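You operate a simulated robot arm through the tools that you are given. There is no shell and no other tool.

You are at the controls of a simulated robot arm. One attempt, no reset.

Task
Dampen the white linen napkin with the mist bottle, then iron it smooth.
Fine: the iron is hot already; four pumps at most; put the bottle back where it stood, press, seat the iron on its base, turn the dial off. Set down upright: mist bottle.

It is judged by the outcome, as a careful person would: the job done as asked, and still so three seconds after it is handed in. It fails if anything else is knocked over, pushed out of place, dropped, spilled or broken. Flat cloth is picked up by pressing the open fingertips on it (5 to 10 N) and closing them slowly along it; thin cloth reads only 2 to 8 mm in the jaws.

Robot
A 7-joint arm with a two-finger parallel gripper, fixed in place. Base frame: the origin is at the foot of the arm, x ahead of it, y to its left, z up. Units: mm, degrees, N and s.
Its first joint turns from -149.0 to 149.0 degrees. Payload 3.43 kg.
Tool frame: the origin (TCP) lies between the finger pads and is the grasp point; the fingertips stand 30 mm ahead of it; z points along the fingers, y is the line along which they close. The gripper opens to 94 mm. The fingers are 28 mm wide and 10 mm thick; the gripper's body (50 by 96 mm) begins 55 mm behind the TCP.
Orientation is told as [roll, pitch, yaw] about the base's x, y, z axes, in that order, counted from this pose: with the fingers straight down and closing along the base's y, the tool's x points along the base's -x, its y along +y and its z along -z.

Tools
- The arm moves only by the tool nudge_tool. Its argument "rows" is a list of rows, each a list of 3 entries, a list of its own where there are three numbers: the shift along the tool's x, y, z in mm, then the turn, a rotation vector about the tool's x, y, z in degrees, then the gripper command, from -1 (shut) to 1 (fully open), values between in proportion. In form: [[[x, y, z], [ax, ay, az], hand], ...]. A call has 1 to 20 rows; each row is the pose to reach, as a shift and turn from the pose commanded when the call began, along the tool's axes at that moment. Rows are played at 5 a second. More than 50 mm and 8.6 degrees between two rows, or a gripper value outside its range, and nothing of the call is played. A pose out of reach is approached as far as the arm can. The call stops where the force on the tool passes 40 N (or 10 N more than at its start, if that is more) or the arm is blocked; 0.2 s more then pass. Each finger travels about 45 mm/s and halts on what it meets, pressing with about 37 N; the grip force reading is that of the motor and also rises with nothing between the fingers. The clock runs only during rows and for 0.2 s after the last one: add rows that repeat a pose to give the fingers time. It gives the time, the measured TCP pose, the force on the tool (base axes), the opening and the grip force at its end, in the units of the frame above (readings bear some noise), with the torque about the TCP (base axes, N m) and any sound that the robot's microphone picked up.
- Cameras (640 x 400 px; columns grow to the right, rows downward): "scene" is fixed at [400, -500.9, 1505]; the picture's right is [-0.95, 0.31, 0.00], its down [0.12, 0.37, -0.92] and it looks along [-0.29, -0.87, -0.39] (base axes); focal length 214 px, centre (320, 200). "wrist" rides on the gripper at [76, 14, -102] in the tool frame; the picture's right is [-0.18, 0.98, 0.00], its down [-0.75, -0.14, -0.64] and it looks along [-0.63, -0.12, 0.77] (tool axes); focal length 243 px, centre (320, 200). There is no depth. A picture from a camera that has moved, and an enlarged one, comes with that camera's place and axes in the base frame and with its lens.
- camera(camera): a new picture of that camera. It takes no simulated time.
- enlarge(camera, box): a new picture of the part [left, top, right, bottom] of that camera's present view, enlarged. It takes no simulated time.
- finish_job(): hands the job in; it is judged then, once.

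Places have to be worked out from the pictures, the camera data and where the tool is seen. Open the gripper and draw the arm clear of the work before you hand the job in, unless the task says otherwise.

The tools are called after "Call:" as a command line: name --argument value ..., lists and objects as JSON in quotes. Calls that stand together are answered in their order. nudge_tool: Moves the arm, as the interface text tells. Its arguments: {"type":"object","properties":{"rows":{"type":"array","items":{"type":"array"}}},"required":["rows"]} The other tools are called the same way: camera (camera) takes a picture; enlarge (camera, box) takes an enlarged picture of a part of a camera's view; finish_job () hands the job in.

At the start:

```text
time: 0.0
tcp_pos: [193.6, -967.9, 1225.3]
orientation: [0.1, 0.0, 0.0]
contact_force: [-0.2, -0.9, 0.1]
ft_torque: [-0.01, -0.02, -0.01]
gripper_width: 93.9
gripper_force: 0.0
```

scene: 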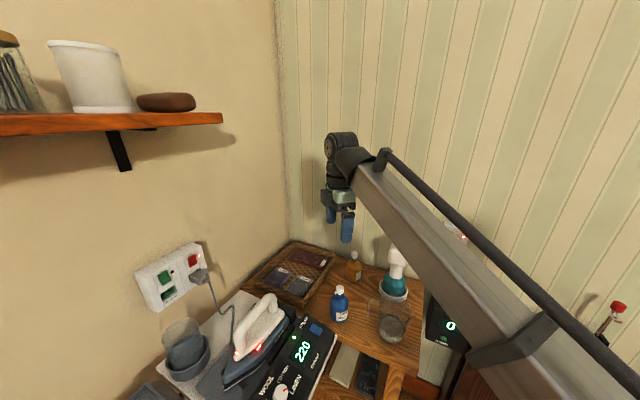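
wrist: 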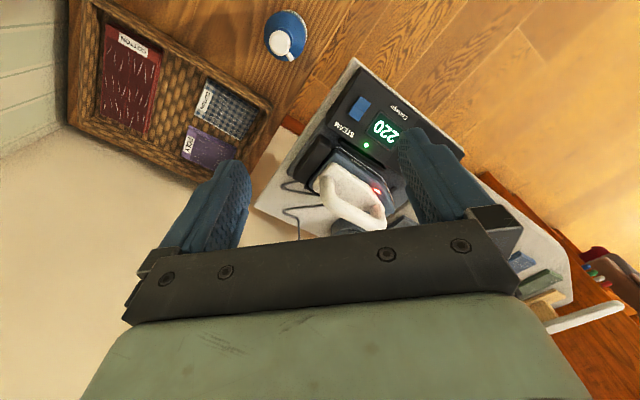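

The first pictures show the iron station, a blue bottle, a teal/white bottle behind glass ware, and a tray. I'll enlarge the views to make out which is what.

Call:
enlarge --camera "scene" --box '[120, 230, 320, 400]'

Call:
enlarge --camera "scene" --box '[290, 230, 490, 400]'

Call:
enlarge --camera "wrist" --box '[240, 0, 640, 250]'

```text
2.35 times, centred on (220, 315) of scene
camera zoom: at [400.0, -500.9, 1505.0], right [-0.95, 0.31, 0.0], down [0.12, 0.37, -0.92], along [-0.29, -0.87, -0.39], focal length 505 px, centre (555, -71)
```

zoom: 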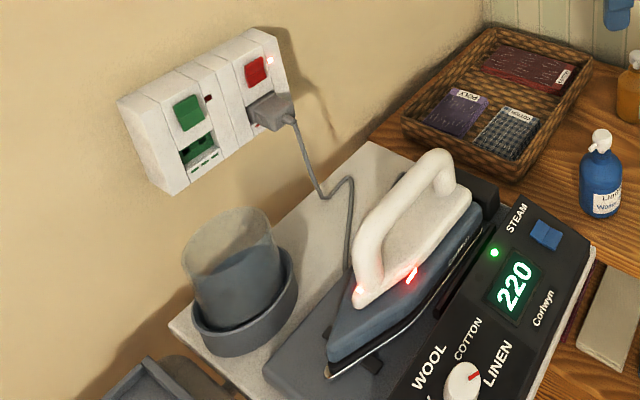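

```text
2.35 times, centred on (390, 315) of scene
camera zoom: at [400.0, -500.9, 1505.0], right [-0.95, 0.31, 0.0], down [0.12, 0.37, -0.92], along [-0.29, -0.87, -0.39], focal length 505 px, centre (155, -71)
```

zoom: 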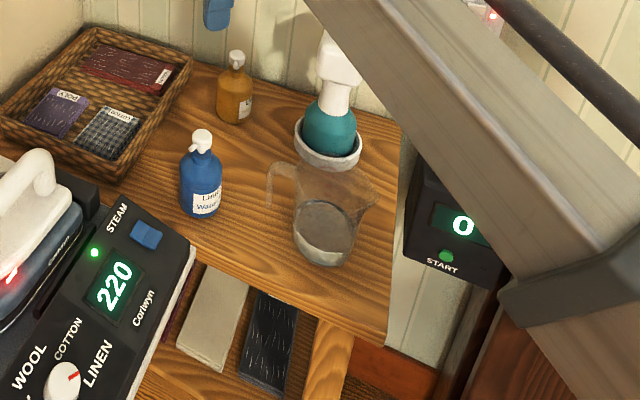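

```text
1.60 times, centred on (440, 125) of wrist
camera zoom: at [117.0, -954.3, 1327.5], right [0.18, 0.98, 0.0], down [0.75, -0.14, 0.64], along [0.63, -0.12, -0.77], focal length 388 px, centre (128, 320)
```

zoom: 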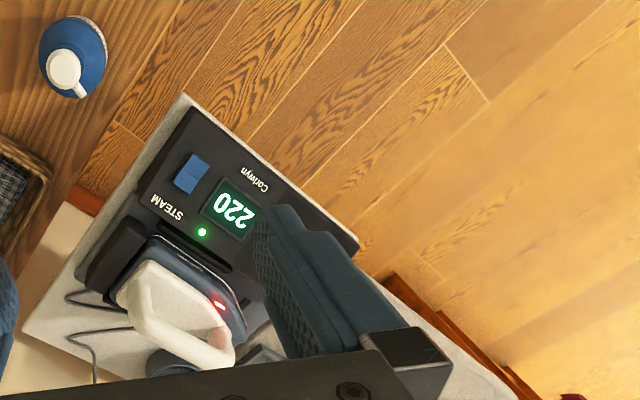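

Triangulating both views puts the blue bottle's cap at about (159,-1008,937) and the STEAM button at about (273,-915,907). The ironing surface isn't in view, so I'll turn the tool in place to look towards +y.

Call:
nudge_tool --rows '[[[0, 0, 0], [0, 0, -8], 1], [[0, 0, 0], [0, 0, -16], 1], [[0, 0, 0], [0, 0, -24], 1], [[0, 0, 0], [0, 0, -32], 1], [[0, 0, 0], [0, 0, -40], 1], [[0, 0, 0], [0, 0, -48], 1], [[0, 0, 0], [0, 0, -56], 1], [[0, 0, 0], [0, 0, -64], 1], [[0, 0, 0], [0, 0, -72], 1], [[0, 0, 0], [0, 0, -80], 1]]'

Call:
camera --camera "wrist"

Call:
camera --camera "scene"

```text
time: 2.2
tcp_pos: [192.4, -967.6, 1225.0]
orientation: [-0.1, 0.1, 80.1]
contact_force: [-0.1, 0.3, 0.7]
ft_torque: [0.01, -0.05, -0.04]
gripper_width: 94.2
gripper_force: 0.0
```

```text
taken
camera wrist: at [166.2, -1040.9, 1327.7], right [-0.94, 0.35, 0.0], down [0.27, 0.72, 0.64], along [0.22, 0.6, -0.77], focal length 243 px, centre (320, 200)
```

wrist: 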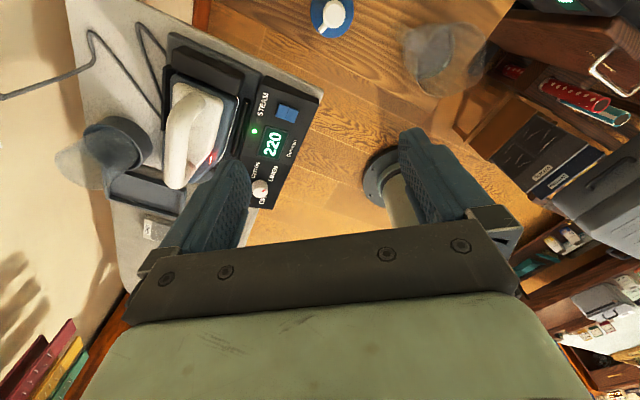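

```text
taken
```

scene: 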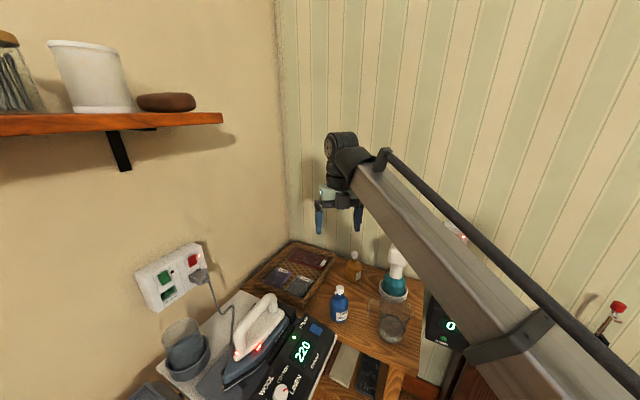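

The view now shows the ironing station runs obliquely along the plain wall, and the arm stands on the floor. I'll draw back to roughly (480,-570,1275) and turn the camera outward to find the napkin.

Call:
nudge_tool --rows '[[[-27, -13, -3], [0, 0, 7.5], 1], [[-55, -27, -6], [0, 0, 15], 1], [[-83, -40, -9], [0, 0, 22.5], 1], [[-111, -54, -12], [0, 0, 30], 1], [[-138, -67, -15], [0, 0, 37.5], 1], [[-166, -81, -18], [0, 0, 45], 1], [[-194, -95, -21], [0, 0, 52.5], 1], [[-222, -108, -24], [0, 0, 60], 1], [[-250, -122, -27], [0, 0, 67.5], 1], [[-277, -135, -30], [0, 0, 75], 1], [[-305, -149, -33], [0, 0, 82.5], 1], [[-333, -162, -36], [0, 0, 90], 1], [[-361, -176, -40], [0, 0, 97.5], 1], [[-388, -190, -44], [0, 0, 105], 1], [[-416, -203, -47], [0, 0, 112.5], 1], [[-444, -217, -50], [0, 0, 120], 1]]'

Call:
camera --camera "wrist"

Call:
camera --camera "scene"

```text
time: 5.3
tcp_pos: [463.9, -646.3, 1220.4]
orientation: [-2.7, -4.1, -24.7]
contact_force: [3.7, -1.5, -3.2]
ft_torque: [-0.07, 0.12, -0.1]
gripper_width: 93.9
gripper_force: 0.2
out of reach, approached as far as the arm can: row 4, 5, 6, 7, 8, 9, 10, 11, 12, 13, 14, 15
stopped in row 15: the force on the tool passed its limit at 83 N (the readings are from after the stop); the commanded pose is now the measured one
```

```text
taken
camera wrist: at [395.4, -593.9, 1316.5], right [0.58, 0.81, -0.03], down [0.6, -0.39, 0.7], along [0.56, -0.42, -0.71], focal length 243 px, centre (320, 200)
```

wrist: 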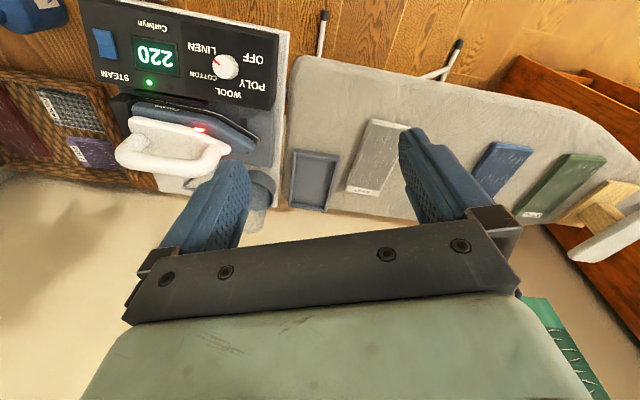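

```text
taken
```

scene: 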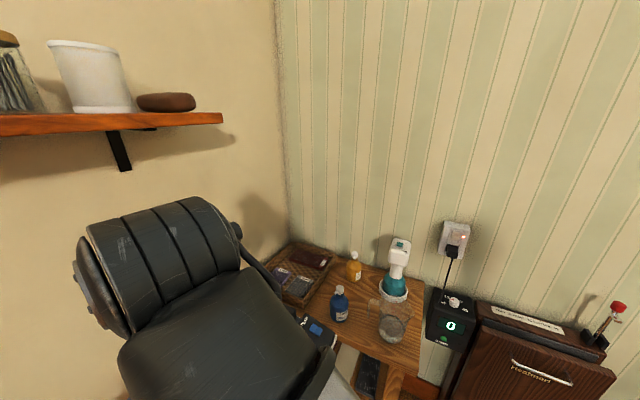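

The move ended short with a force spike while reach-limited; readings are quiet now and the pictures show nothing disturbed. The wrist view shows an ironing board with several folded cloths; I'll enlarge it and the bottles.

Call:
enlarge --camera "wrist" --box '[270, 30, 640, 262]'

Call:
enlarge --camera "wrist" --box '[0, 0, 290, 220]'

Call:
enlarge --camera "scene" --box '[270, 200, 480, 400]'

Call:
enlarge --camera "scene" --box '[360, 220, 440, 310]'

```text
1.72 times, centred on (455, 146) of wrist
camera zoom: at [395.4, -593.9, 1316.5], right [0.58, 0.81, -0.03], down [0.6, -0.39, 0.7], along [0.56, -0.42, -0.71], focal length 418 px, centre (87, 293)
```

zoom: 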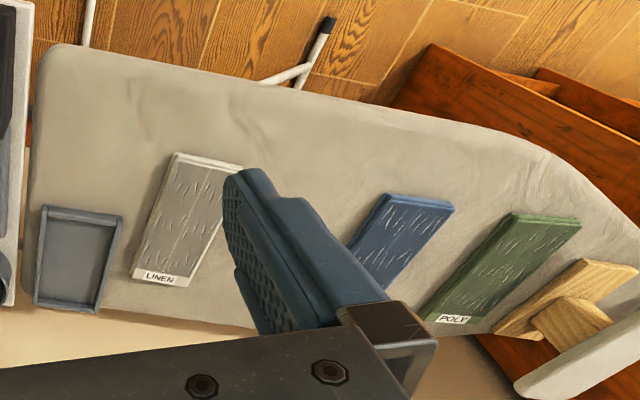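

```text
1.82 times, centred on (145, 110) of wrist
camera zoom: at [395.4, -593.9, 1316.5], right [0.58, 0.81, -0.03], down [0.6, -0.39, 0.7], along [0.56, -0.42, -0.71], focal length 441 px, centre (638, 364)
```

zoom: 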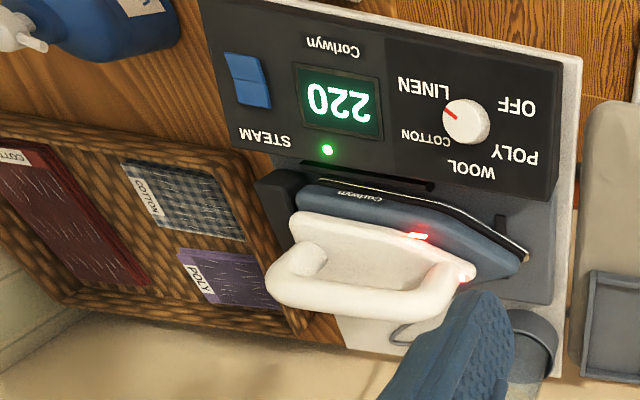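

```text
2.00 times, centred on (375, 300) of scene
camera zoom: at [400.0, -500.9, 1505.0], right [-0.95, 0.31, 0.0], down [0.12, 0.37, -0.92], along [-0.29, -0.87, -0.39], focal length 429 px, centre (210, 0)
```

zoom: 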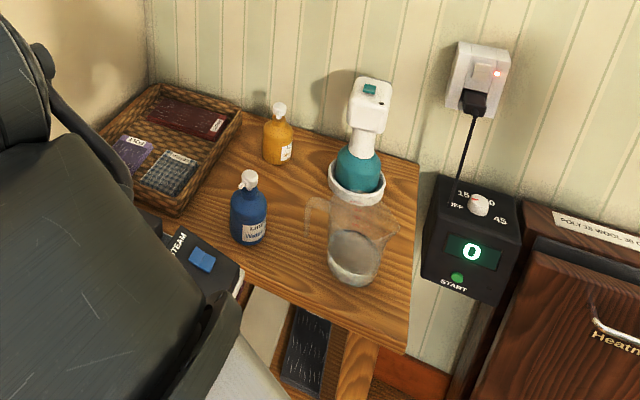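

```text
4.44 times, centred on (400, 265) of scene
camera zoom: at [400.0, -500.9, 1505.0], right [-0.95, 0.31, 0.0], down [0.12, 0.37, -0.92], along [-0.29, -0.87, -0.39], focal length 953 px, centre (-36, -89)
```

zoom: 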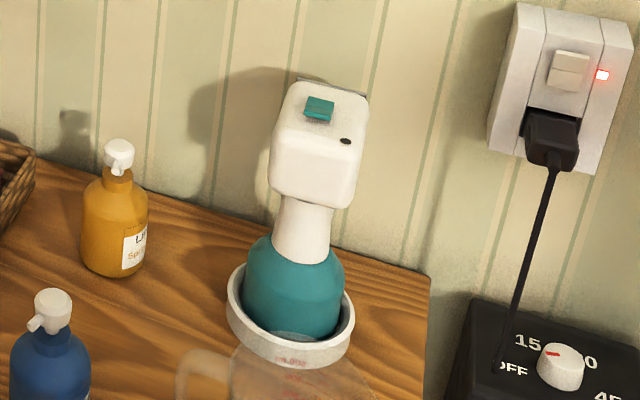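

The mist bottle is evidently the teal one with a white head (teal button on top, black nozzle), standing in a ring near (-65,-997); the LINEN-labelled whitish cloth lies on the board near (716,-680). I'll level the tool and travel over towards the mist bottle to look closely at its head.

Call:
nudge_tool --rows '[[[0, 0, 0], [-1.3, 2, 0], 1], [[0, 0, 0], [-2.7, 4.1, 0], 1], [[29.5, -33.4, 1], [-2.7, 4.1, 0], 1], [[59, -66.7, 2], [-2.7, 4.1, 0], 1], [[88.4, -100, 3], [-2.7, 4.1, 0], 1], [[118, -133.4, 4], [-2.7, 4.1, 0], 1], [[147.4, -166.8, 5], [-2.7, 4.1, 0], 1], [[176.9, -200, 6], [-2.7, 4.1, 0], 1], [[206.3, -233.5, 7], [-2.7, 4.1, 0], 1], [[235.8, -266.8, 8], [-2.7, 4.1, 0], 1], [[265.3, -300.2, 9], [-2.7, 4.1, 0], 1], [[294.8, -333.5, 10], [-2.7, 4.1, 0], 1], [[324.2, -366.9, 11], [-2.7, 4.1, 0], 1], [[353.7, -400.2, 12], [-2.7, 4.1, 0], 1], [[383.2, -433.6, 13], [-2.7, 4.1, 0], 1]]'

Call:
camera --camera "scene"

Call:
camera --camera "wrist"

```text
time: 5.7
tcp_pos: [467.4, -650.5, 1212.6]
orientation: [-2.1, -3.4, -24.4]
contact_force: [5.5, -6.1, -12.3]
ft_torque: [0.05, -0.06, 0.02]
gripper_width: 94.0
gripper_force: 0.0
out of reach, approached as far as the arm can: row 1, 2
stopped in row 2: the force on the tool passed its limit at 48 N (the readings are from after the stop); the commanded pose is now the measured one
```

```text
taken
```

scene: 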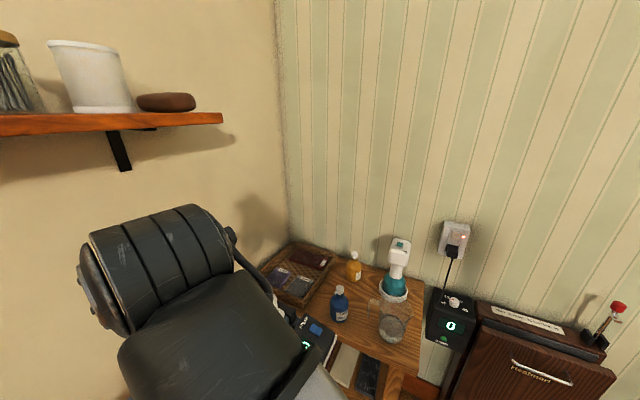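

```text
taken
camera wrist: at [400.0, -600.4, 1309.7], right [0.58, 0.82, -0.03], down [0.6, -0.4, 0.69], along [0.55, -0.41, -0.72], focal length 243 px, centre (320, 200)
```

wrist: 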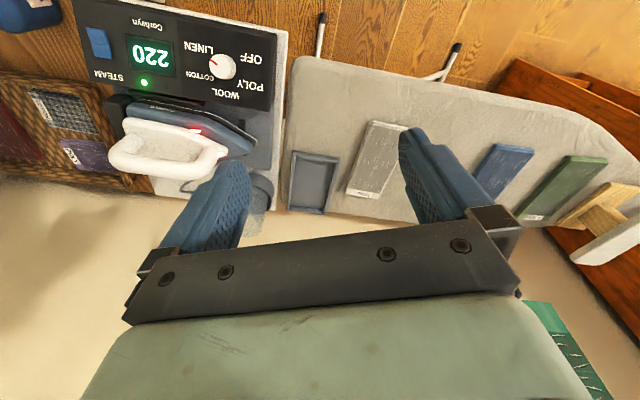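

Still at a reach edge (high and close in). I'll move lower and outward in small steps, towards (200,-850,1150), which is over clear space.

Call:
nudge_tool --rows '[[[0, 0, 8], [0, 0, 0], 1], [[0, -5, 18], [0, 0, 0], 1], [[4, -17, 30], [0, 0, 0], 1], [[12, -32, 42], [0, 0, 0], 1], [[22, -50, 54], [0, 0, 0], 1], [[34, -70, 61], [0, 0, 0], 1], [[48, -92, 61], [0, 0, 0], 1], [[62, -114, 61], [0, 0, 0], 1], [[76, -136, 61], [0, 0, 0], 1], [[90, -160, 61], [0, 0, 0], 1], [[105, -185, 61], [0, 0, 0], 1], [[120, -210, 61], [0, 0, 0], 1], [[135, -237, 61], [0, 0, 0], 1], [[150, -264, 61], [0, 0, 0], 1], [[164, -290, 61], [0, 0, 0], 1]]'

```text
time: 8.9
tcp_pos: [200.3, -849.3, 1154.0]
orientation: [-2.1, -3.2, -24.6]
contact_force: [0.6, 0.0, -0.1]
ft_torque: [-0.03, -0.02, -0.01]
gripper_width: 94.1
gripper_force: 0.1
```

That works. Now level the tool and slide over to (-65,-880,1175), in front of the mist bottle.

Call:
nudge_tool --rows '[[[0, 0, 0], [-1, 1.6, 0], 1], [[0, 0, 0], [-2.1, 3.2, 0], 1], [[28, -17, -3.5], [-2.1, 3.2, 0], 1], [[57, -35, -7], [-2.1, 3.2, 0], 1], [[85, -52, -10.5], [-2.1, 3.2, 0], 1], [[113, -69, -14], [-2.1, 3.2, 0], 1], [[142, -87, -18], [-2.1, 3.2, 0], 1], [[170, -104, -21], [-2.1, 3.2, 0], 1], [[199, -121, -25], [-2.1, 3.2, 0], 1], [[227, -139, -28], [-2.1, 3.2, 0], 1]]'

Call:
nudge_tool --rows '[[[0, 0, 0], [0, 0, 8], 1], [[0, 0, 0], [0, 0, 16], 1], [[0, 0, 0], [0, 0, 24], 1], [[0, 0, 0], [0, 0, 32], 1], [[0, 0, 0], [0, 0, 40], 1], [[0, 0, 0], [0, 0, 48], 1], [[0, 0, 0], [0, 0, 56], 1], [[0, 0, 0], [0, 0, 64], 1]]'

Call:
camera --camera "wrist"

Call:
camera --camera "scene"

```text
time: 11.1
tcp_pos: [-66.6, -879.3, 1173.1]
orientation: [0.1, -0.1, -24.5]
contact_force: [0.0, -0.1, -1.0]
ft_torque: [-0.01, 0.01, -0.02]
gripper_width: 93.7
gripper_force: 0.0
```

```text
time: 12.9
tcp_pos: [-65.5, -880.1, 1172.6]
orientation: [0.1, 0.0, -88.6]
contact_force: [-0.8, -0.3, 0.3]
ft_torque: [0.01, 0.0, -0.03]
gripper_width: 93.8
gripper_force: 0.1
```

```text
taken
camera wrist: at [-53.4, -803.4, 1275.6], right [0.99, -0.16, 0.0], down [-0.13, -0.76, 0.64], along [-0.1, -0.63, -0.77], focal length 243 px, centre (320, 200)
```

wrist: 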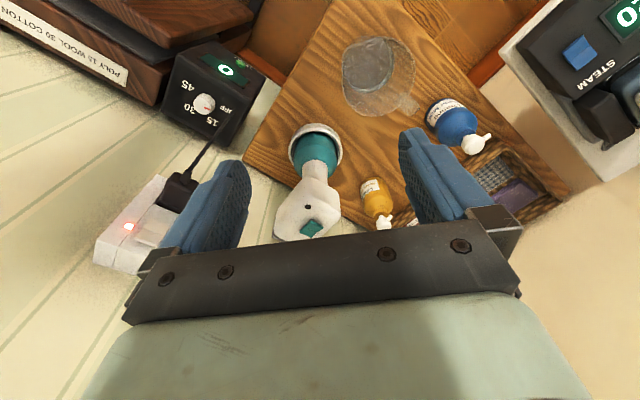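

```text
taken
```

scene: 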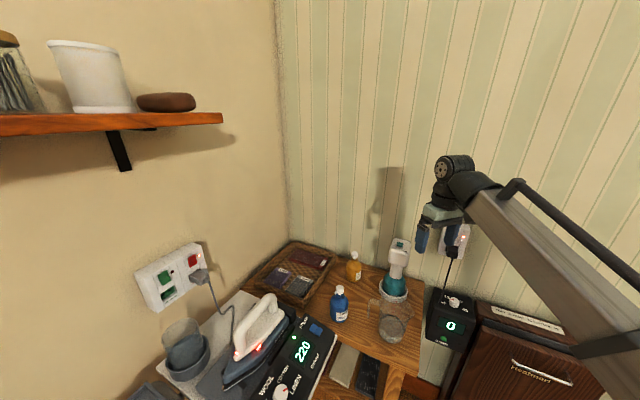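

Call:
enlarge --camera "wrist" --box '[250, 100, 410, 260]'

Call:
enlarge --camera "wrist" --box '[240, 0, 540, 200]'

```text
2.50 times, centred on (330, 180) of wrist
camera zoom: at [-53.4, -803.4, 1275.6], right [0.99, -0.16, 0.0], down [-0.13, -0.76, 0.64], along [-0.1, -0.63, -0.77], focal length 606 px, centre (295, 250)
```

zoom: 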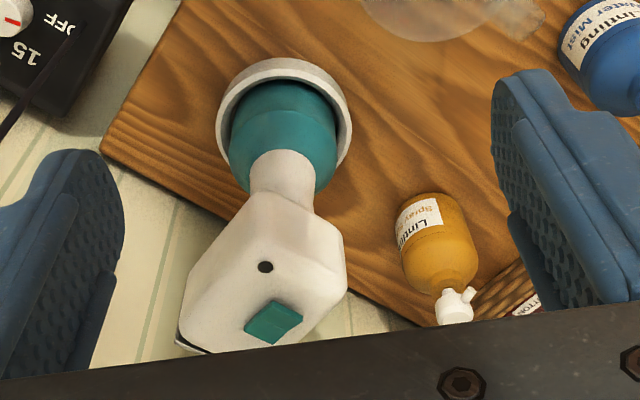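

```text
2.00 times, centred on (390, 100) of wrist
camera zoom: at [-53.4, -803.4, 1275.6], right [0.99, -0.16, 0.0], down [-0.13, -0.76, 0.64], along [-0.1, -0.63, -0.77], focal length 485 px, centre (180, 400)
```

zoom: 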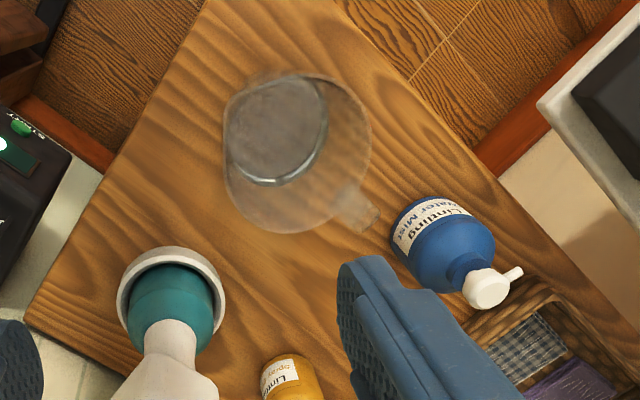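

The blue bottle's label reads "Water Mist" and the orange one "Spray S…", so the mist bottle looks to be the blue one. Enlarging to make sure.

Call:
enlarge --camera "wrist" --box '[410, 80, 510, 160]'

Call:
enlarge --camera "scene" --box '[310, 270, 380, 340]'

Call:
enlarge --camera "wrist" --box '[350, 170, 410, 230]'

Call:
enlarge --camera "scene" --box '[310, 330, 410, 400]'

```text
5.00 times, centred on (460, 120) of wrist
camera zoom: at [-53.4, -803.4, 1275.6], right [0.99, -0.16, 0.0], down [-0.13, -0.76, 0.64], along [-0.1, -0.63, -0.77], focal length 1213 px, centre (-380, 600)
```

zoom: 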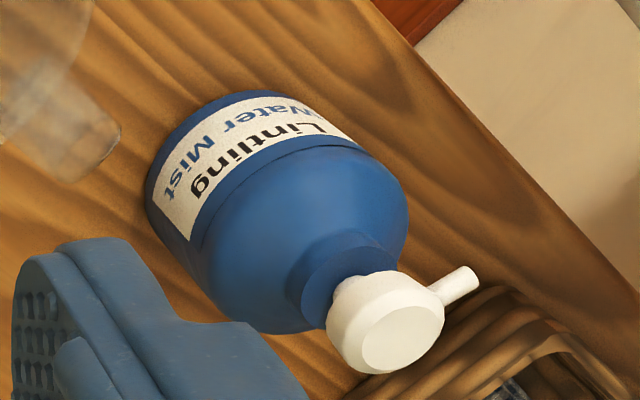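

```text
5.71 times, centred on (345, 305) of scene
camera zoom: at [400.0, -500.9, 1505.0], right [-0.95, 0.31, 0.0], down [0.12, 0.37, -0.92], along [-0.29, -0.87, -0.39], focal length 1226 px, centre (177, -400)
```

zoom: 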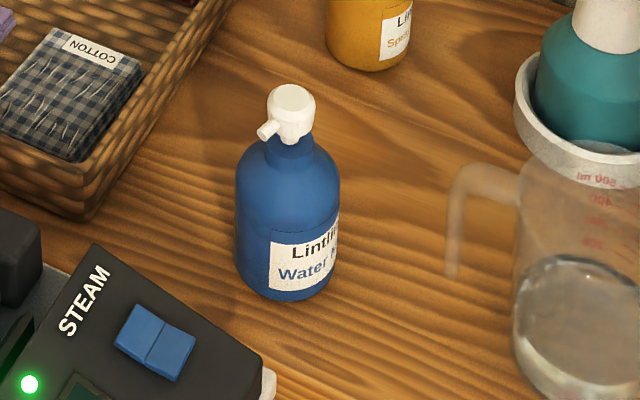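

```text
6.67 times, centred on (380, 200) of wrist
camera zoom: at [-53.4, -803.4, 1275.6], right [0.99, -0.16, 0.0], down [-0.13, -0.76, 0.64], along [-0.1, -0.63, -0.77], focal length 1618 px, centre (-80, 200)
```

zoom: 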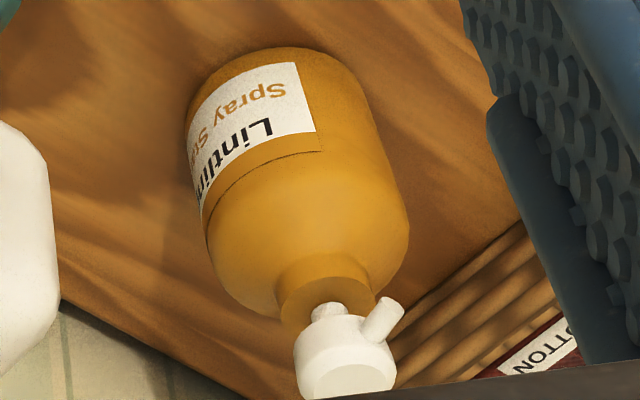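

```text
5.71 times, centred on (360, 365) of scene
camera zoom: at [400.0, -500.9, 1505.0], right [-0.95, 0.31, 0.0], down [0.12, 0.37, -0.92], along [-0.29, -0.87, -0.39], focal length 1226 px, centre (91, -743)
```

zoom: 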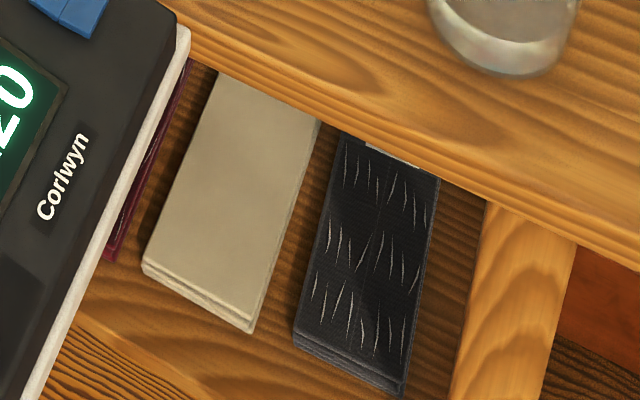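

Confirmed: the mist bottle is the blue "Lintling Water Mist" with a white push-pump head, at about (157,-1008) on the table (top z≈815), head at z≈937. I'll go to above/in front of it and tilt the tool 45° outward so that the palm clears the pump head.

Call:
nudge_tool --rows '[[[3, 32, 15], [0, 0, 0], 1], [[7, 64, 31], [0, 0, 0], 1], [[10, 96, 47], [0, 0, 0], 1], [[14, 128, 63], [0, 0, 0], 1], [[18, 160, 79], [0, 0, 0], 1], [[21, 192, 95], [0, 0, 0], 1], [[25, 223, 110], [0, 0, 0], 1], [[25, 223, 110], [0, -8, 0], 1], [[25, 223, 110], [0, -16, 0], 1], [[25, 223, 110], [0, -24, 0], 1], [[25, 223, 110], [0, -32, 0], 1], [[25, 223, 110], [0, -40, 0], 1], [[25, 223, 110], [0, -45, 0], 1]]'

Call:
camera --camera "wrist"

Call:
camera --camera "scene"

```text
time: 15.7
tcp_pos: [157.5, -850.5, 1062.9]
orientation: [0.1, -45.2, -88.7]
contact_force: [0.6, 0.1, 0.5]
ft_torque: [-0.02, -0.03, -0.01]
gripper_width: 94.1
gripper_force: 0.0
```

```text
taken
camera wrist: at [167.5, -723.1, 1080.8], right [0.99, -0.11, 0.13], down [-0.14, -0.08, 0.99], along [-0.09, -0.99, -0.09], focal length 243 px, centre (320, 200)
```

wrist: 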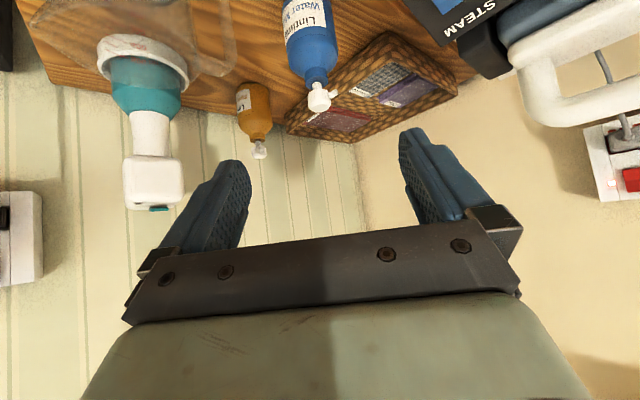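

```text
taken
```

scene: 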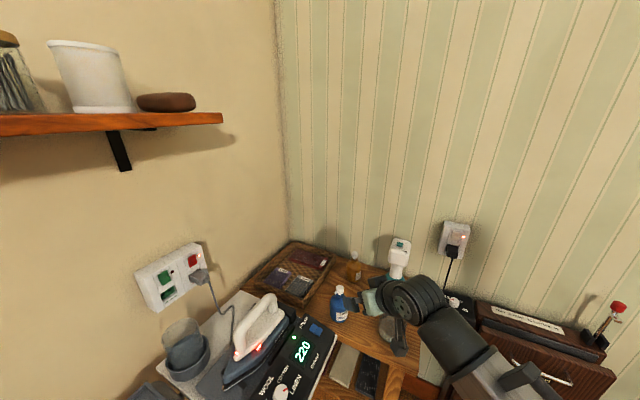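

The tilted view puts the bottle at x≈156-157, y≈-1008. I'll enlarge to measure its width and see the nozzle direction.

Call:
enlarge --camera "wrist" --box '[250, 0, 400, 130]'

Call:
enlarge --camera "scene" --box '[310, 260, 430, 360]'

```text
3.08 times, centred on (325, 65) of wrist
camera zoom: at [167.5, -723.1, 1080.8], right [0.99, -0.11, 0.13], down [-0.14, -0.08, 0.99], along [-0.09, -0.99, -0.09], focal length 746 px, centre (305, 615)
```

zoom: 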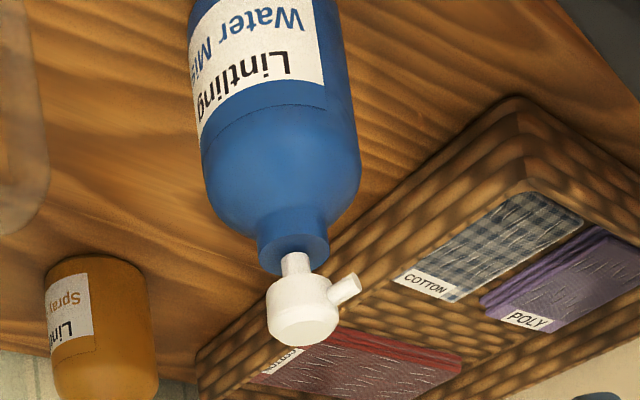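

```text
4.00 times, centred on (370, 310) of scene
camera zoom: at [400.0, -500.9, 1505.0], right [-0.95, 0.31, 0.0], down [0.12, 0.37, -0.92], along [-0.29, -0.87, -0.39], focal length 858 px, centre (120, -240)
```

zoom: 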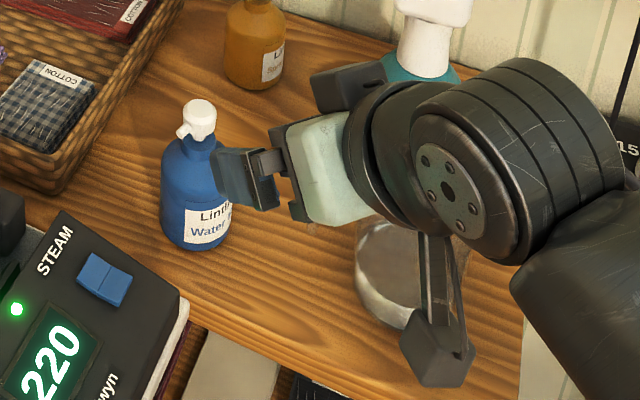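

Bottle diameter ≈65 mm, body up to z≈875, nozzle pointing roughly +x. I'll go to a pre-grasp point 150 mm back along the tool axis, with yaw -85 so as to pass midway between the jug handle and the iron station's corner.

Call:
nudge_tool --rows '[[[9, -3, 26], [-0.6, 0, -0.6], 1], [[17, -5.5, 53], [-1.3, 0, -1.3], 1], [[26, -8, 80], [-2, 0, -2], 1], [[34.4, -11, 106.3], [-2.6, 0, -2.6], 1], [[34.4, -11, 106.3], [-2.6, 0, -2.6], 1]]'

Call:
camera --camera "wrist"

Call:
enlarge --camera "scene" --box '[290, 250, 430, 370]'

```text
time: 16.9
tcp_pos: [147.7, -901.2, 961.9]
orientation: [0.2, -45.0, -85.0]
contact_force: [0.1, 0.9, 0.6]
ft_torque: [0.03, -0.02, 0.03]
gripper_width: 93.8
gripper_force: 0.1
```

```text
taken
camera wrist: at [151.3, -774.3, 980.6], right [0.99, -0.04, 0.13], down [-0.14, -0.09, 0.99], along [-0.03, -0.99, -0.1], focal length 243 px, centre (320, 200)
```

wrist: 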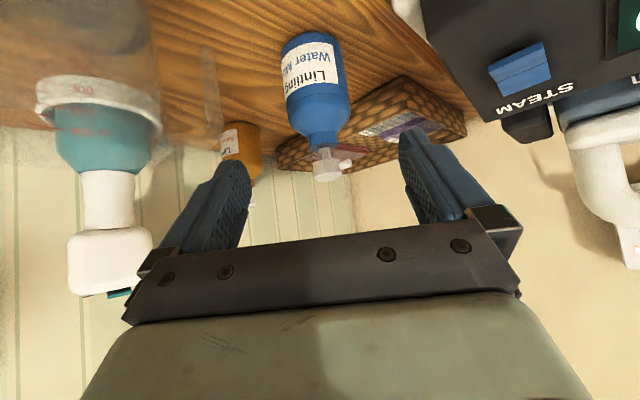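

```text
3.33 times, centred on (360, 310) of scene
camera zoom: at [400.0, -500.9, 1505.0], right [-0.95, 0.31, 0.0], down [0.12, 0.37, -0.92], along [-0.29, -0.87, -0.39], focal length 715 px, centre (187, -167)
```

zoom: 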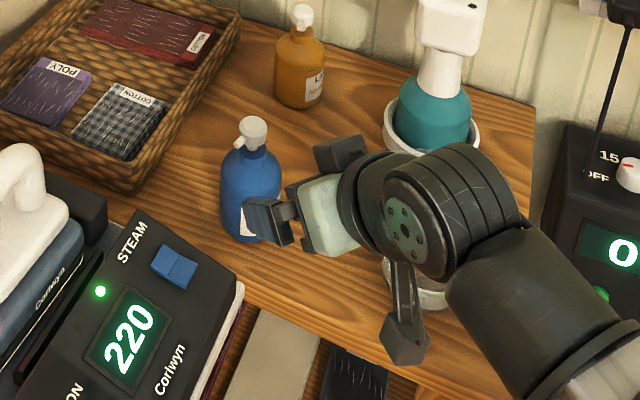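

Alignment is good (bottle axis x≈157, between the fingers). Advance along the tool axis 150 mm to put the fingers around the body.

Call:
nudge_tool --rows '[[[0, 0, 25], [0, 0, 0], 1], [[0, 0, 50], [0, 0, 0], 1], [[0, 0, 75], [0, 0, 0], 1], [[0, 0, 95], [0, 0, 0], 1], [[0, 0, 115], [0, 0, 0], 1], [[0, 0, 130], [0, 0, 0], 1], [[0, 0, 142], [0, 0, 0], 1], [[0, 0, 148], [0, 0, 0], 1], [[0, 0, 148], [0, 0, 0], 1]]'

Call:
camera --camera "wrist"

Call:
enlarge --camera "scene" --box '[290, 250, 430, 370]'

```text
time: 18.9
tcp_pos: [157.0, -1005.7, 859.6]
orientation: [0.2, -45.0, -85.0]
contact_force: [0.3, 0.0, 0.1]
ft_torque: [0.01, 0.0, -0.02]
gripper_width: 93.9
gripper_force: 0.1
```

```text
taken
camera wrist: at [159.6, -878.2, 877.3], right [0.99, -0.04, 0.13], down [-0.14, -0.09, 0.99], along [-0.03, -0.99, -0.1], focal length 243 px, centre (320, 200)
```

wrist: 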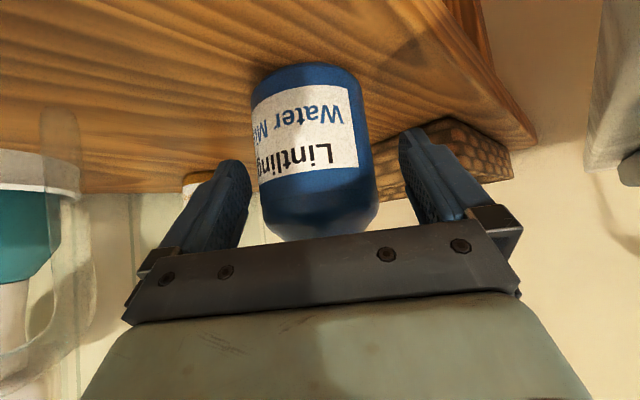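

```text
3.33 times, centred on (360, 310) of scene
camera zoom: at [400.0, -500.9, 1505.0], right [-0.95, 0.31, 0.0], down [0.12, 0.37, -0.92], along [-0.29, -0.87, -0.39], focal length 715 px, centre (187, -167)
```

zoom: 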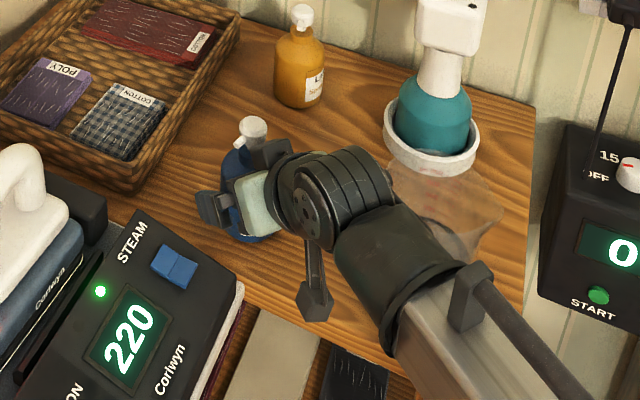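

Fingers straddle the body well. Close slowly onto it.

Call:
nudge_tool --rows '[[[0, 0, 0], [0, 0, 0], 0.8], [[0, 0, 0], [0, 0, 0], 0.6], [[0, 0, 0], [0, 0, 0], 0.5], [[0, 0, 0], [0, 0, 0], 0.4], [[0, 0, 0], [0, 0, 0], 0.3], [[0, 0, 0], [0, 0, 0], 0.2], [[0, 0, 0], [0, 0, 0], 0.1], [[0, 0, 0], [0, 0, 0], 0.0], [[0, 0, 0], [0, 0, 0], 0.0]]'

Call:
camera --camera "wrist"

```text
time: 20.9
tcp_pos: [156.1, -1004.9, 858.6]
orientation: [0.1, -44.9, -85.0]
contact_force: [-0.9, 0.1, 1.2]
ft_torque: [-0.03, 0.02, 0.01]
gripper_width: 67.1
gripper_force: 37.4
```

```text
taken
camera wrist: at [159.6, -878.0, 877.4], right [0.99, -0.04, 0.13], down [-0.14, -0.09, 0.99], along [-0.03, -0.99, -0.1], focal length 243 px, centre (320, 200)
```

wrist: 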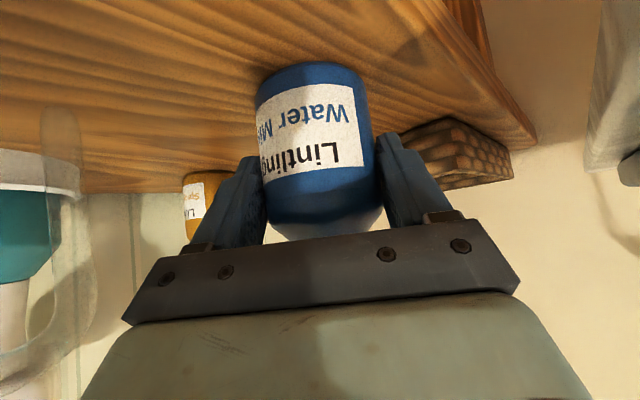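

Bottle gripped (67 mm, 37 N). Lift it straight up, then draw back towards the robot to a safe height.

Call:
nudge_tool --rows '[[[-7, 0, -7], [0, 0, 0], 0], [[-21, 0, -21], [0, 0, 0], 0], [[-40, 0, -40], [0, 0, 0], 0], [[-56.6, 0, -56.6], [0, 0, 0], 0], [[-70, 0, -75], [0, 0, 0], 0], [[-75, 0, -105], [0, 0, 0], 0], [[-78, 0, -135], [0, 0, 0], 0], [[-78, 0, -165], [0, 0, 0], 0], [[-70, 0, -195], [0, 0, 0], 0], [[-60, 0, -220], [0, 0, 0], 0]]'

Call:
camera --camera "wrist"

Call:
camera --camera "scene"

```text
time: 23.1
tcp_pos: [146.1, -890.1, 1057.7]
orientation: [0.1, -44.9, -85.1]
contact_force: [0.5, -0.2, 0.4]
ft_torque: [-0.01, -0.02, 0.01]
gripper_width: 47.0
gripper_force: 0.0
```

```text
taken
camera wrist: at [149.1, -763.4, 1075.8], right [0.99, -0.04, 0.13], down [-0.14, -0.09, 0.99], along [-0.03, -0.99, -0.1], focal length 243 px, centre (320, 200)
```

wrist: 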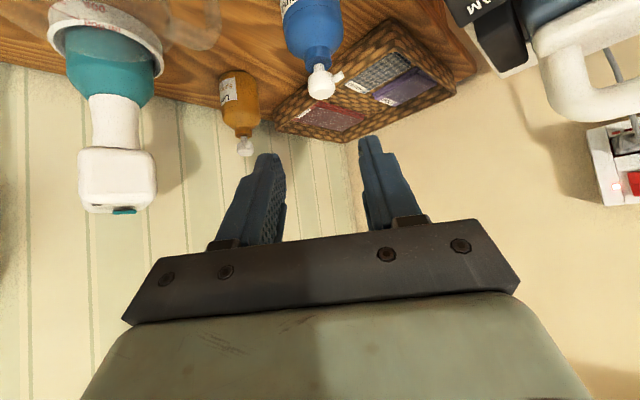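

```text
taken
```

scene: 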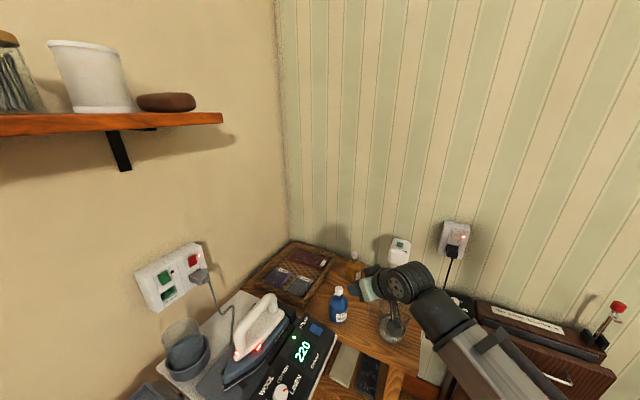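

The bottle slipped out during the lift, but it still stands upright at the same place (157,-1008). I'll open, go back to the pre-grasp point, and re-approach for a firmer, checked grip.

Call:
nudge_tool --rows '[[[0, 0, 0], [0, 0, 0], 1], [[0, 0, 0], [0, 0, 0], 1], [[20, 0, 23], [0, 0, 0], 1], [[40, 0, 46], [0, 0, 0], 1], [[60, 0, 70], [0, 0, 0], 1], [[60, 0, 70], [0, 0, 0], 1]]'

Call:
enlarge --camera "wrist" --box '[230, 0, 430, 200]'

Call:
enlarge --camera "scene" --box '[290, 250, 430, 370]'

```text
time: 24.5
tcp_pos: [148.1, -898.7, 966.8]
orientation: [0.2, -45.0, -85.0]
contact_force: [0.3, -0.5, 0.2]
ft_torque: [-0.02, -0.03, 0.02]
gripper_width: 93.8
gripper_force: 0.0
```

```text
2.00 times, centred on (330, 100) of wrist
camera zoom: at [150.4, -771.3, 984.3], right [0.99, -0.04, 0.13], down [-0.14, -0.09, 0.99], along [-0.03, -0.99, -0.1], focal length 485 px, centre (300, 400)
```

zoom: 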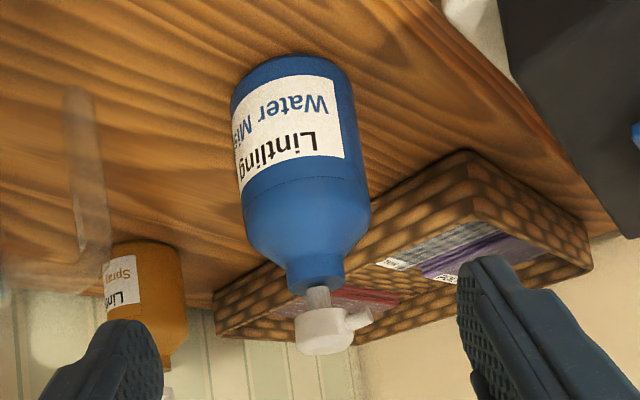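

```text
3.33 times, centred on (360, 310) of scene
camera zoom: at [400.0, -500.9, 1505.0], right [-0.95, 0.31, 0.0], down [0.12, 0.37, -0.92], along [-0.29, -0.87, -0.39], focal length 715 px, centre (187, -167)
```

zoom: 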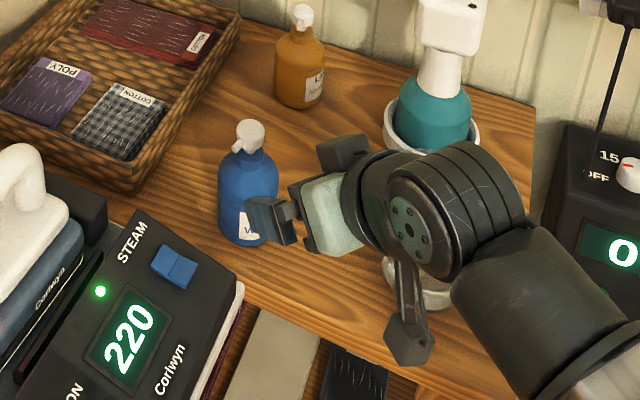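

The bottle shifted only ~4 mm and its shoulder starts at z≈862, so I'll grip a bit lower and nearer the fingertips, at TCP (159,-999,854), then close fully and lift only a few millimetres to test.

Call:
nudge_tool --rows '[[[3, 2, 25], [0, 0, 0], 1], [[5, 3, 50], [0, 0, 0], 1], [[7, 3, 75], [0, 0, 0], 1], [[8, 3, 100], [0, 0, 0], 1], [[8.8, 3, 125], [0, 0, 0], 1], [[8.8, 3, 140], [0, 0, 0], 1], [[8.8, 3, 150.4], [0, 0, 0], 1], [[8.8, 3, 150.4], [0, 0, 0], 1]]'

Call:
camera --camera "wrist"

```text
time: 26.3
tcp_pos: [159.8, -998.7, 851.7]
orientation: [0.1, -45.0, -85.0]
contact_force: [-0.6, -0.1, 0.0]
ft_torque: [0.01, 0.0, 0.03]
gripper_width: 94.0
gripper_force: 0.2
```

```text
taken
camera wrist: at [162.4, -871.8, 870.2], right [0.99, -0.04, 0.13], down [-0.14, -0.09, 0.99], along [-0.03, -0.99, -0.1], focal length 243 px, centre (320, 200)
```

wrist: 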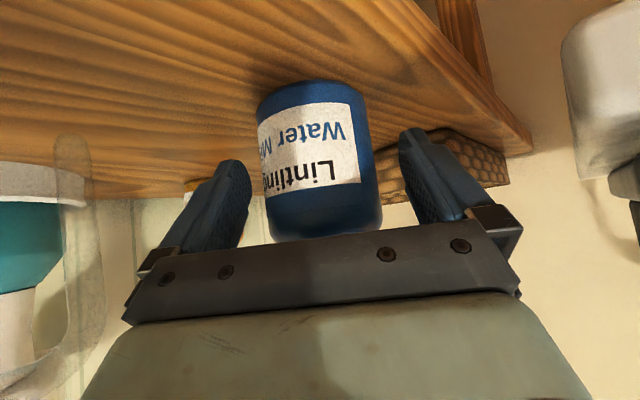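

Positioned; close fully and let it settle, then a tiny test lift.

Call:
nudge_tool --rows '[[[0, 0, 0], [0, 0, 0], 0.7], [[0, 0, 0], [0, 0, 0], 0.45], [[0, 0, 0], [0, 0, 0], 0.2], [[0, 0, 0], [0, 0, 0], -0.2], [[0, 0, 0], [0, 0, 0], -0.6], [[0, 0, 0], [0, 0, 0], -1], [[0, 0, 0], [0, 0, 0], -1], [[0, 0, 0], [0, 0, 0], -1]]'

Call:
nudge_tool --rows '[[[-1.4, 0, -1.4], [0, 0, 0], -1], [[-2.8, 0, -2.8], [0, 0, 0], -1], [[-4.2, 0, -4.2], [0, 0, 0], -1], [[-5.6, 0, -5.6], [0, 0, 0], -1], [[-7, 0, -7], [0, 0, 0], -1]]'

Call:
camera --camera "wrist"

Call:
enlarge --camera "scene" --box '[290, 250, 430, 370]'

```text
time: 28.1
tcp_pos: [159.7, -998.6, 852.6]
orientation: [0.0, -45.1, -85.0]
contact_force: [-1.2, -1.6, 2.0]
ft_torque: [-0.04, -0.02, -0.03]
gripper_width: 66.6
gripper_force: 37.2
```

```text
time: 29.3
tcp_pos: [159.0, -998.8, 861.9]
orientation: [0.1, -45.1, -85.1]
contact_force: [0.8, 0.2, -3.0]
ft_torque: [0.04, -0.01, 0.01]
gripper_width: 66.6
gripper_force: 36.6
```

```text
taken
camera wrist: at [162.6, -871.4, 879.6], right [0.99, -0.04, 0.13], down [-0.14, -0.09, 0.99], along [-0.03, -0.99, -0.1], focal length 243 px, centre (320, 200)
```

wrist: 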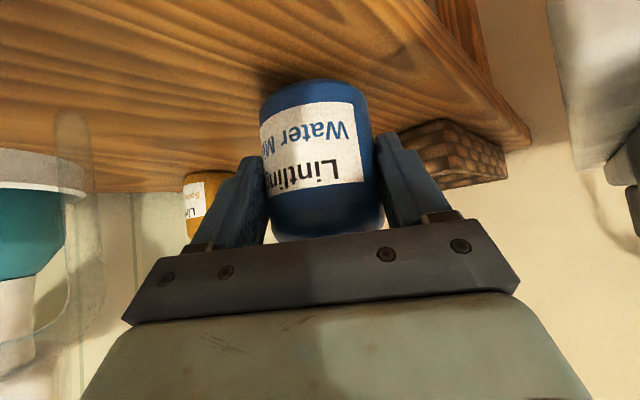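

```text
3.33 times, centred on (360, 310) of scene
camera zoom: at [400.0, -500.9, 1505.0], right [-0.95, 0.31, 0.0], down [0.12, 0.37, -0.92], along [-0.29, -0.87, -0.39], focal length 715 px, centre (187, -167)
```

zoom: 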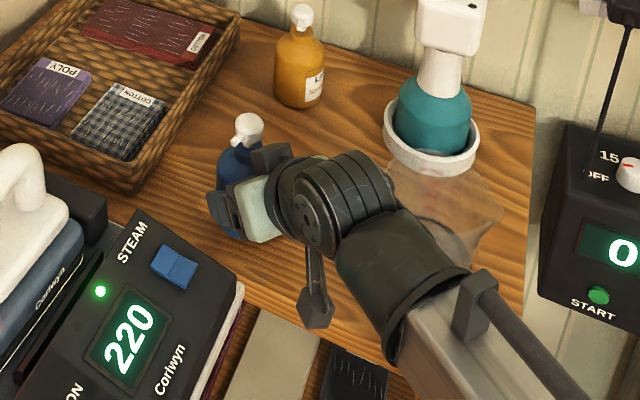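

The test lift holds (force −3 N, i.e. ~0.3 kg in hand, width steady). Continue lifting gently and check.

Call:
nudge_tool --rows '[[[-4, 0, -4], [0, 0, 0], -1], [[-9, 0, -9], [0, 0, 0], -1], [[-15, 0, -15], [0, 0, 0], -1], [[-22, 0, -22], [0, 0, 0], -1], [[-30, 0, -30], [0, 0, 0], -1], [[-40, 0, -40], [0, 0, 0], -1], [[-50, 0, -50], [0, 0, 0], -1], [[-60, 0, -60], [0, 0, 0], -1], [[-68, 0, -70], [0, 0, 0], -1], [[-72, 0, -80], [0, 0, 0], -1], [[-76, 0, -92], [0, 0, 0], -1], [[-80, 0, -106], [0, 0, 0], -1], [[-82, 0, -122], [0, 0, 0], -1], [[-82, 0, -140], [0, 0, 0], -1], [[-82, 0, -158], [0, 0, 0], -1]]'

Call:
camera --camera "wrist"

Call:
camera --camera "scene"

```text
time: 32.5
tcp_pos: [154.9, -944.4, 1031.5]
orientation: [0.1, -45.0, -85.1]
contact_force: [0.5, 0.0, -2.3]
ft_torque: [0.04, 0.01, 0.0]
gripper_width: 66.7
gripper_force: 36.6
```

```text
taken
camera wrist: at [156.6, -817.7, 1050.4], right [0.99, -0.04, 0.13], down [-0.14, -0.09, 0.99], along [-0.03, -0.99, -0.1], focal length 243 px, centre (320, 200)
```

wrist: 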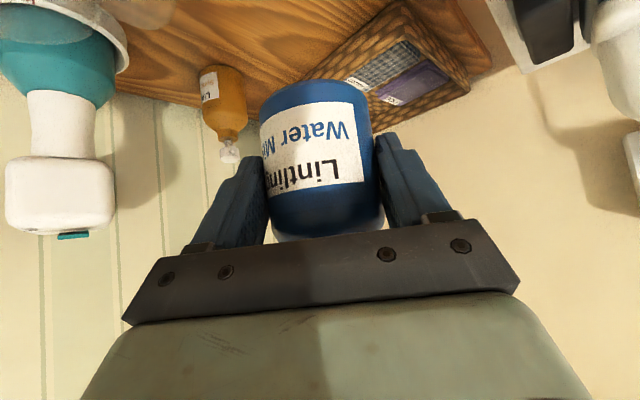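

```text
taken
```

scene: 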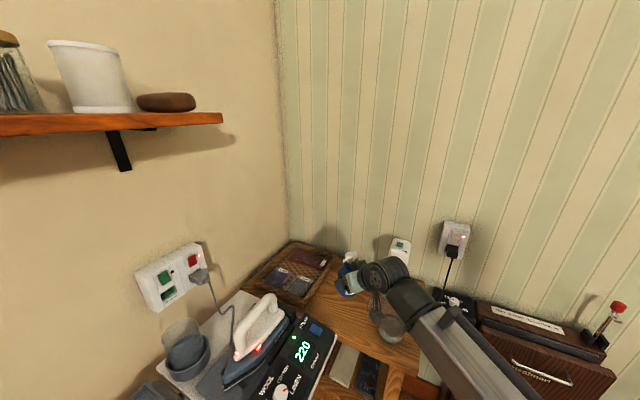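

Bottle is secure. Now retreat to r≈800 and swing round towards the ironing board, keeping the bottle upright at z≈1065.

Call:
nudge_tool --rows '[[[21.6, -3, -33.6], [0, 0, 0], -1], [[43, -6, -67], [0, 0, 0], -1], [[65, -9, -101], [0, 0, 0], -1], [[86.3, -12.4, -134.4], [0, 0, 0], -1], [[90.1, 36.1, -138.1], [-2.475, 0, -2.475], -1], [[95.9, 84.3, -143.9], [-4.95, 0, -4.95], -1], [[103.7, 131.9, -151.8], [-7.425, 0, -7.425], -1], [[113.5, 178.7, -161.6], [-9.9, 0, -9.9], -1], [[125.5, 224.6, -173.6], [-12.375, 0, -12.375], -1], [[139.3, 269.3, -187.4], [-14.85, 0, -14.85], -1], [[155.1, 312.8, -203.2], [-17.325, 0, -17.325], -1], [[172.7, 354.9, -220.8], [-19.8, 0, -19.8], -1], [[192.1, 395.2, -240.2], [-22.275, 0, -22.275], -1]]'

Call:
camera --camera "wrist"

Call:
camera --camera "scene"

```text
time: 35.3
tcp_pos: [520.1, -603.6, 1069.0]
orientation: [0.1, -45.0, -53.4]
contact_force: [0.2, 0.4, -2.3]
ft_torque: [0.05, 0.04, 0.02]
gripper_width: 66.3
gripper_force: 37.6
```

```text
taken
camera wrist: at [455.6, -494.3, 1086.7], right [0.87, 0.48, 0.13], down [-0.07, -0.15, 0.99], along [0.5, -0.86, -0.1], focal length 243 px, centre (320, 200)
```

wrist: 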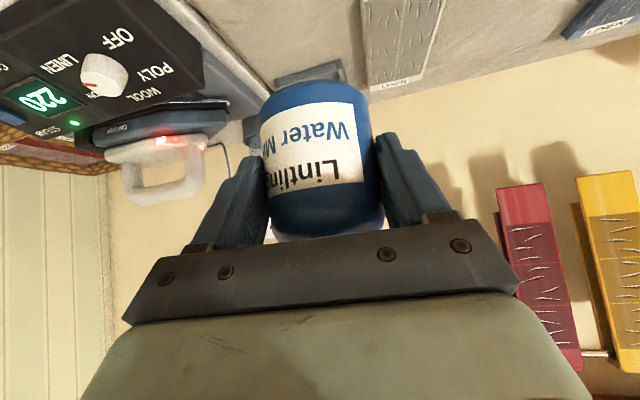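

```text
taken
```

scene: 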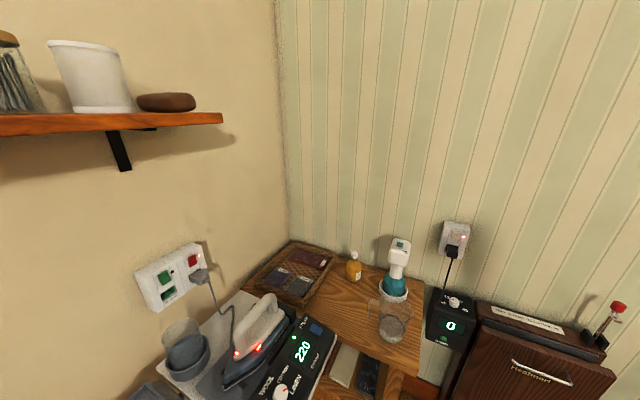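

Napkin and dial are visible beyond the bottle. Enlarging to triangulate the napkin and board height.

Call:
enlarge --camera "wrist" --box '[240, 0, 460, 140]'

Call:
enlarge --camera "wrist" --box '[0, 0, 270, 210]'

```text
2.86 times, centred on (350, 70) of wrist
camera zoom: at [455.6, -494.3, 1086.7], right [0.87, 0.48, 0.13], down [-0.07, -0.15, 0.99], along [0.5, -0.86, -0.1], focal length 693 px, centre (234, 571)
```

zoom: 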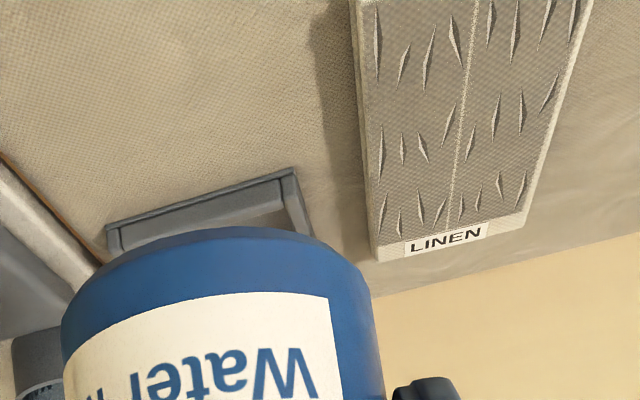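

```text
1.90 times, centred on (135, 105) of wrist
camera zoom: at [455.6, -494.3, 1086.7], right [0.87, 0.48, 0.13], down [-0.07, -0.15, 0.99], along [0.5, -0.86, -0.1], focal length 462 px, centre (672, 381)
```

zoom: 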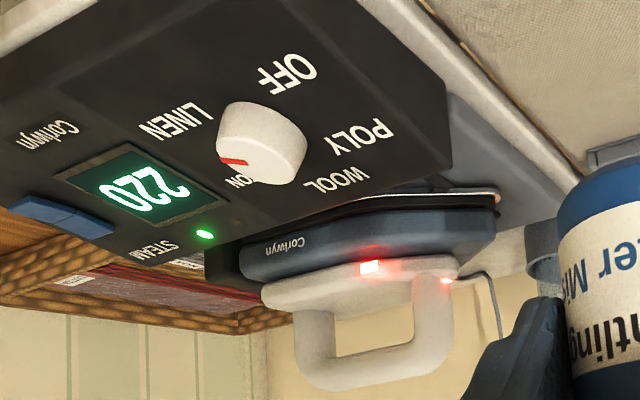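

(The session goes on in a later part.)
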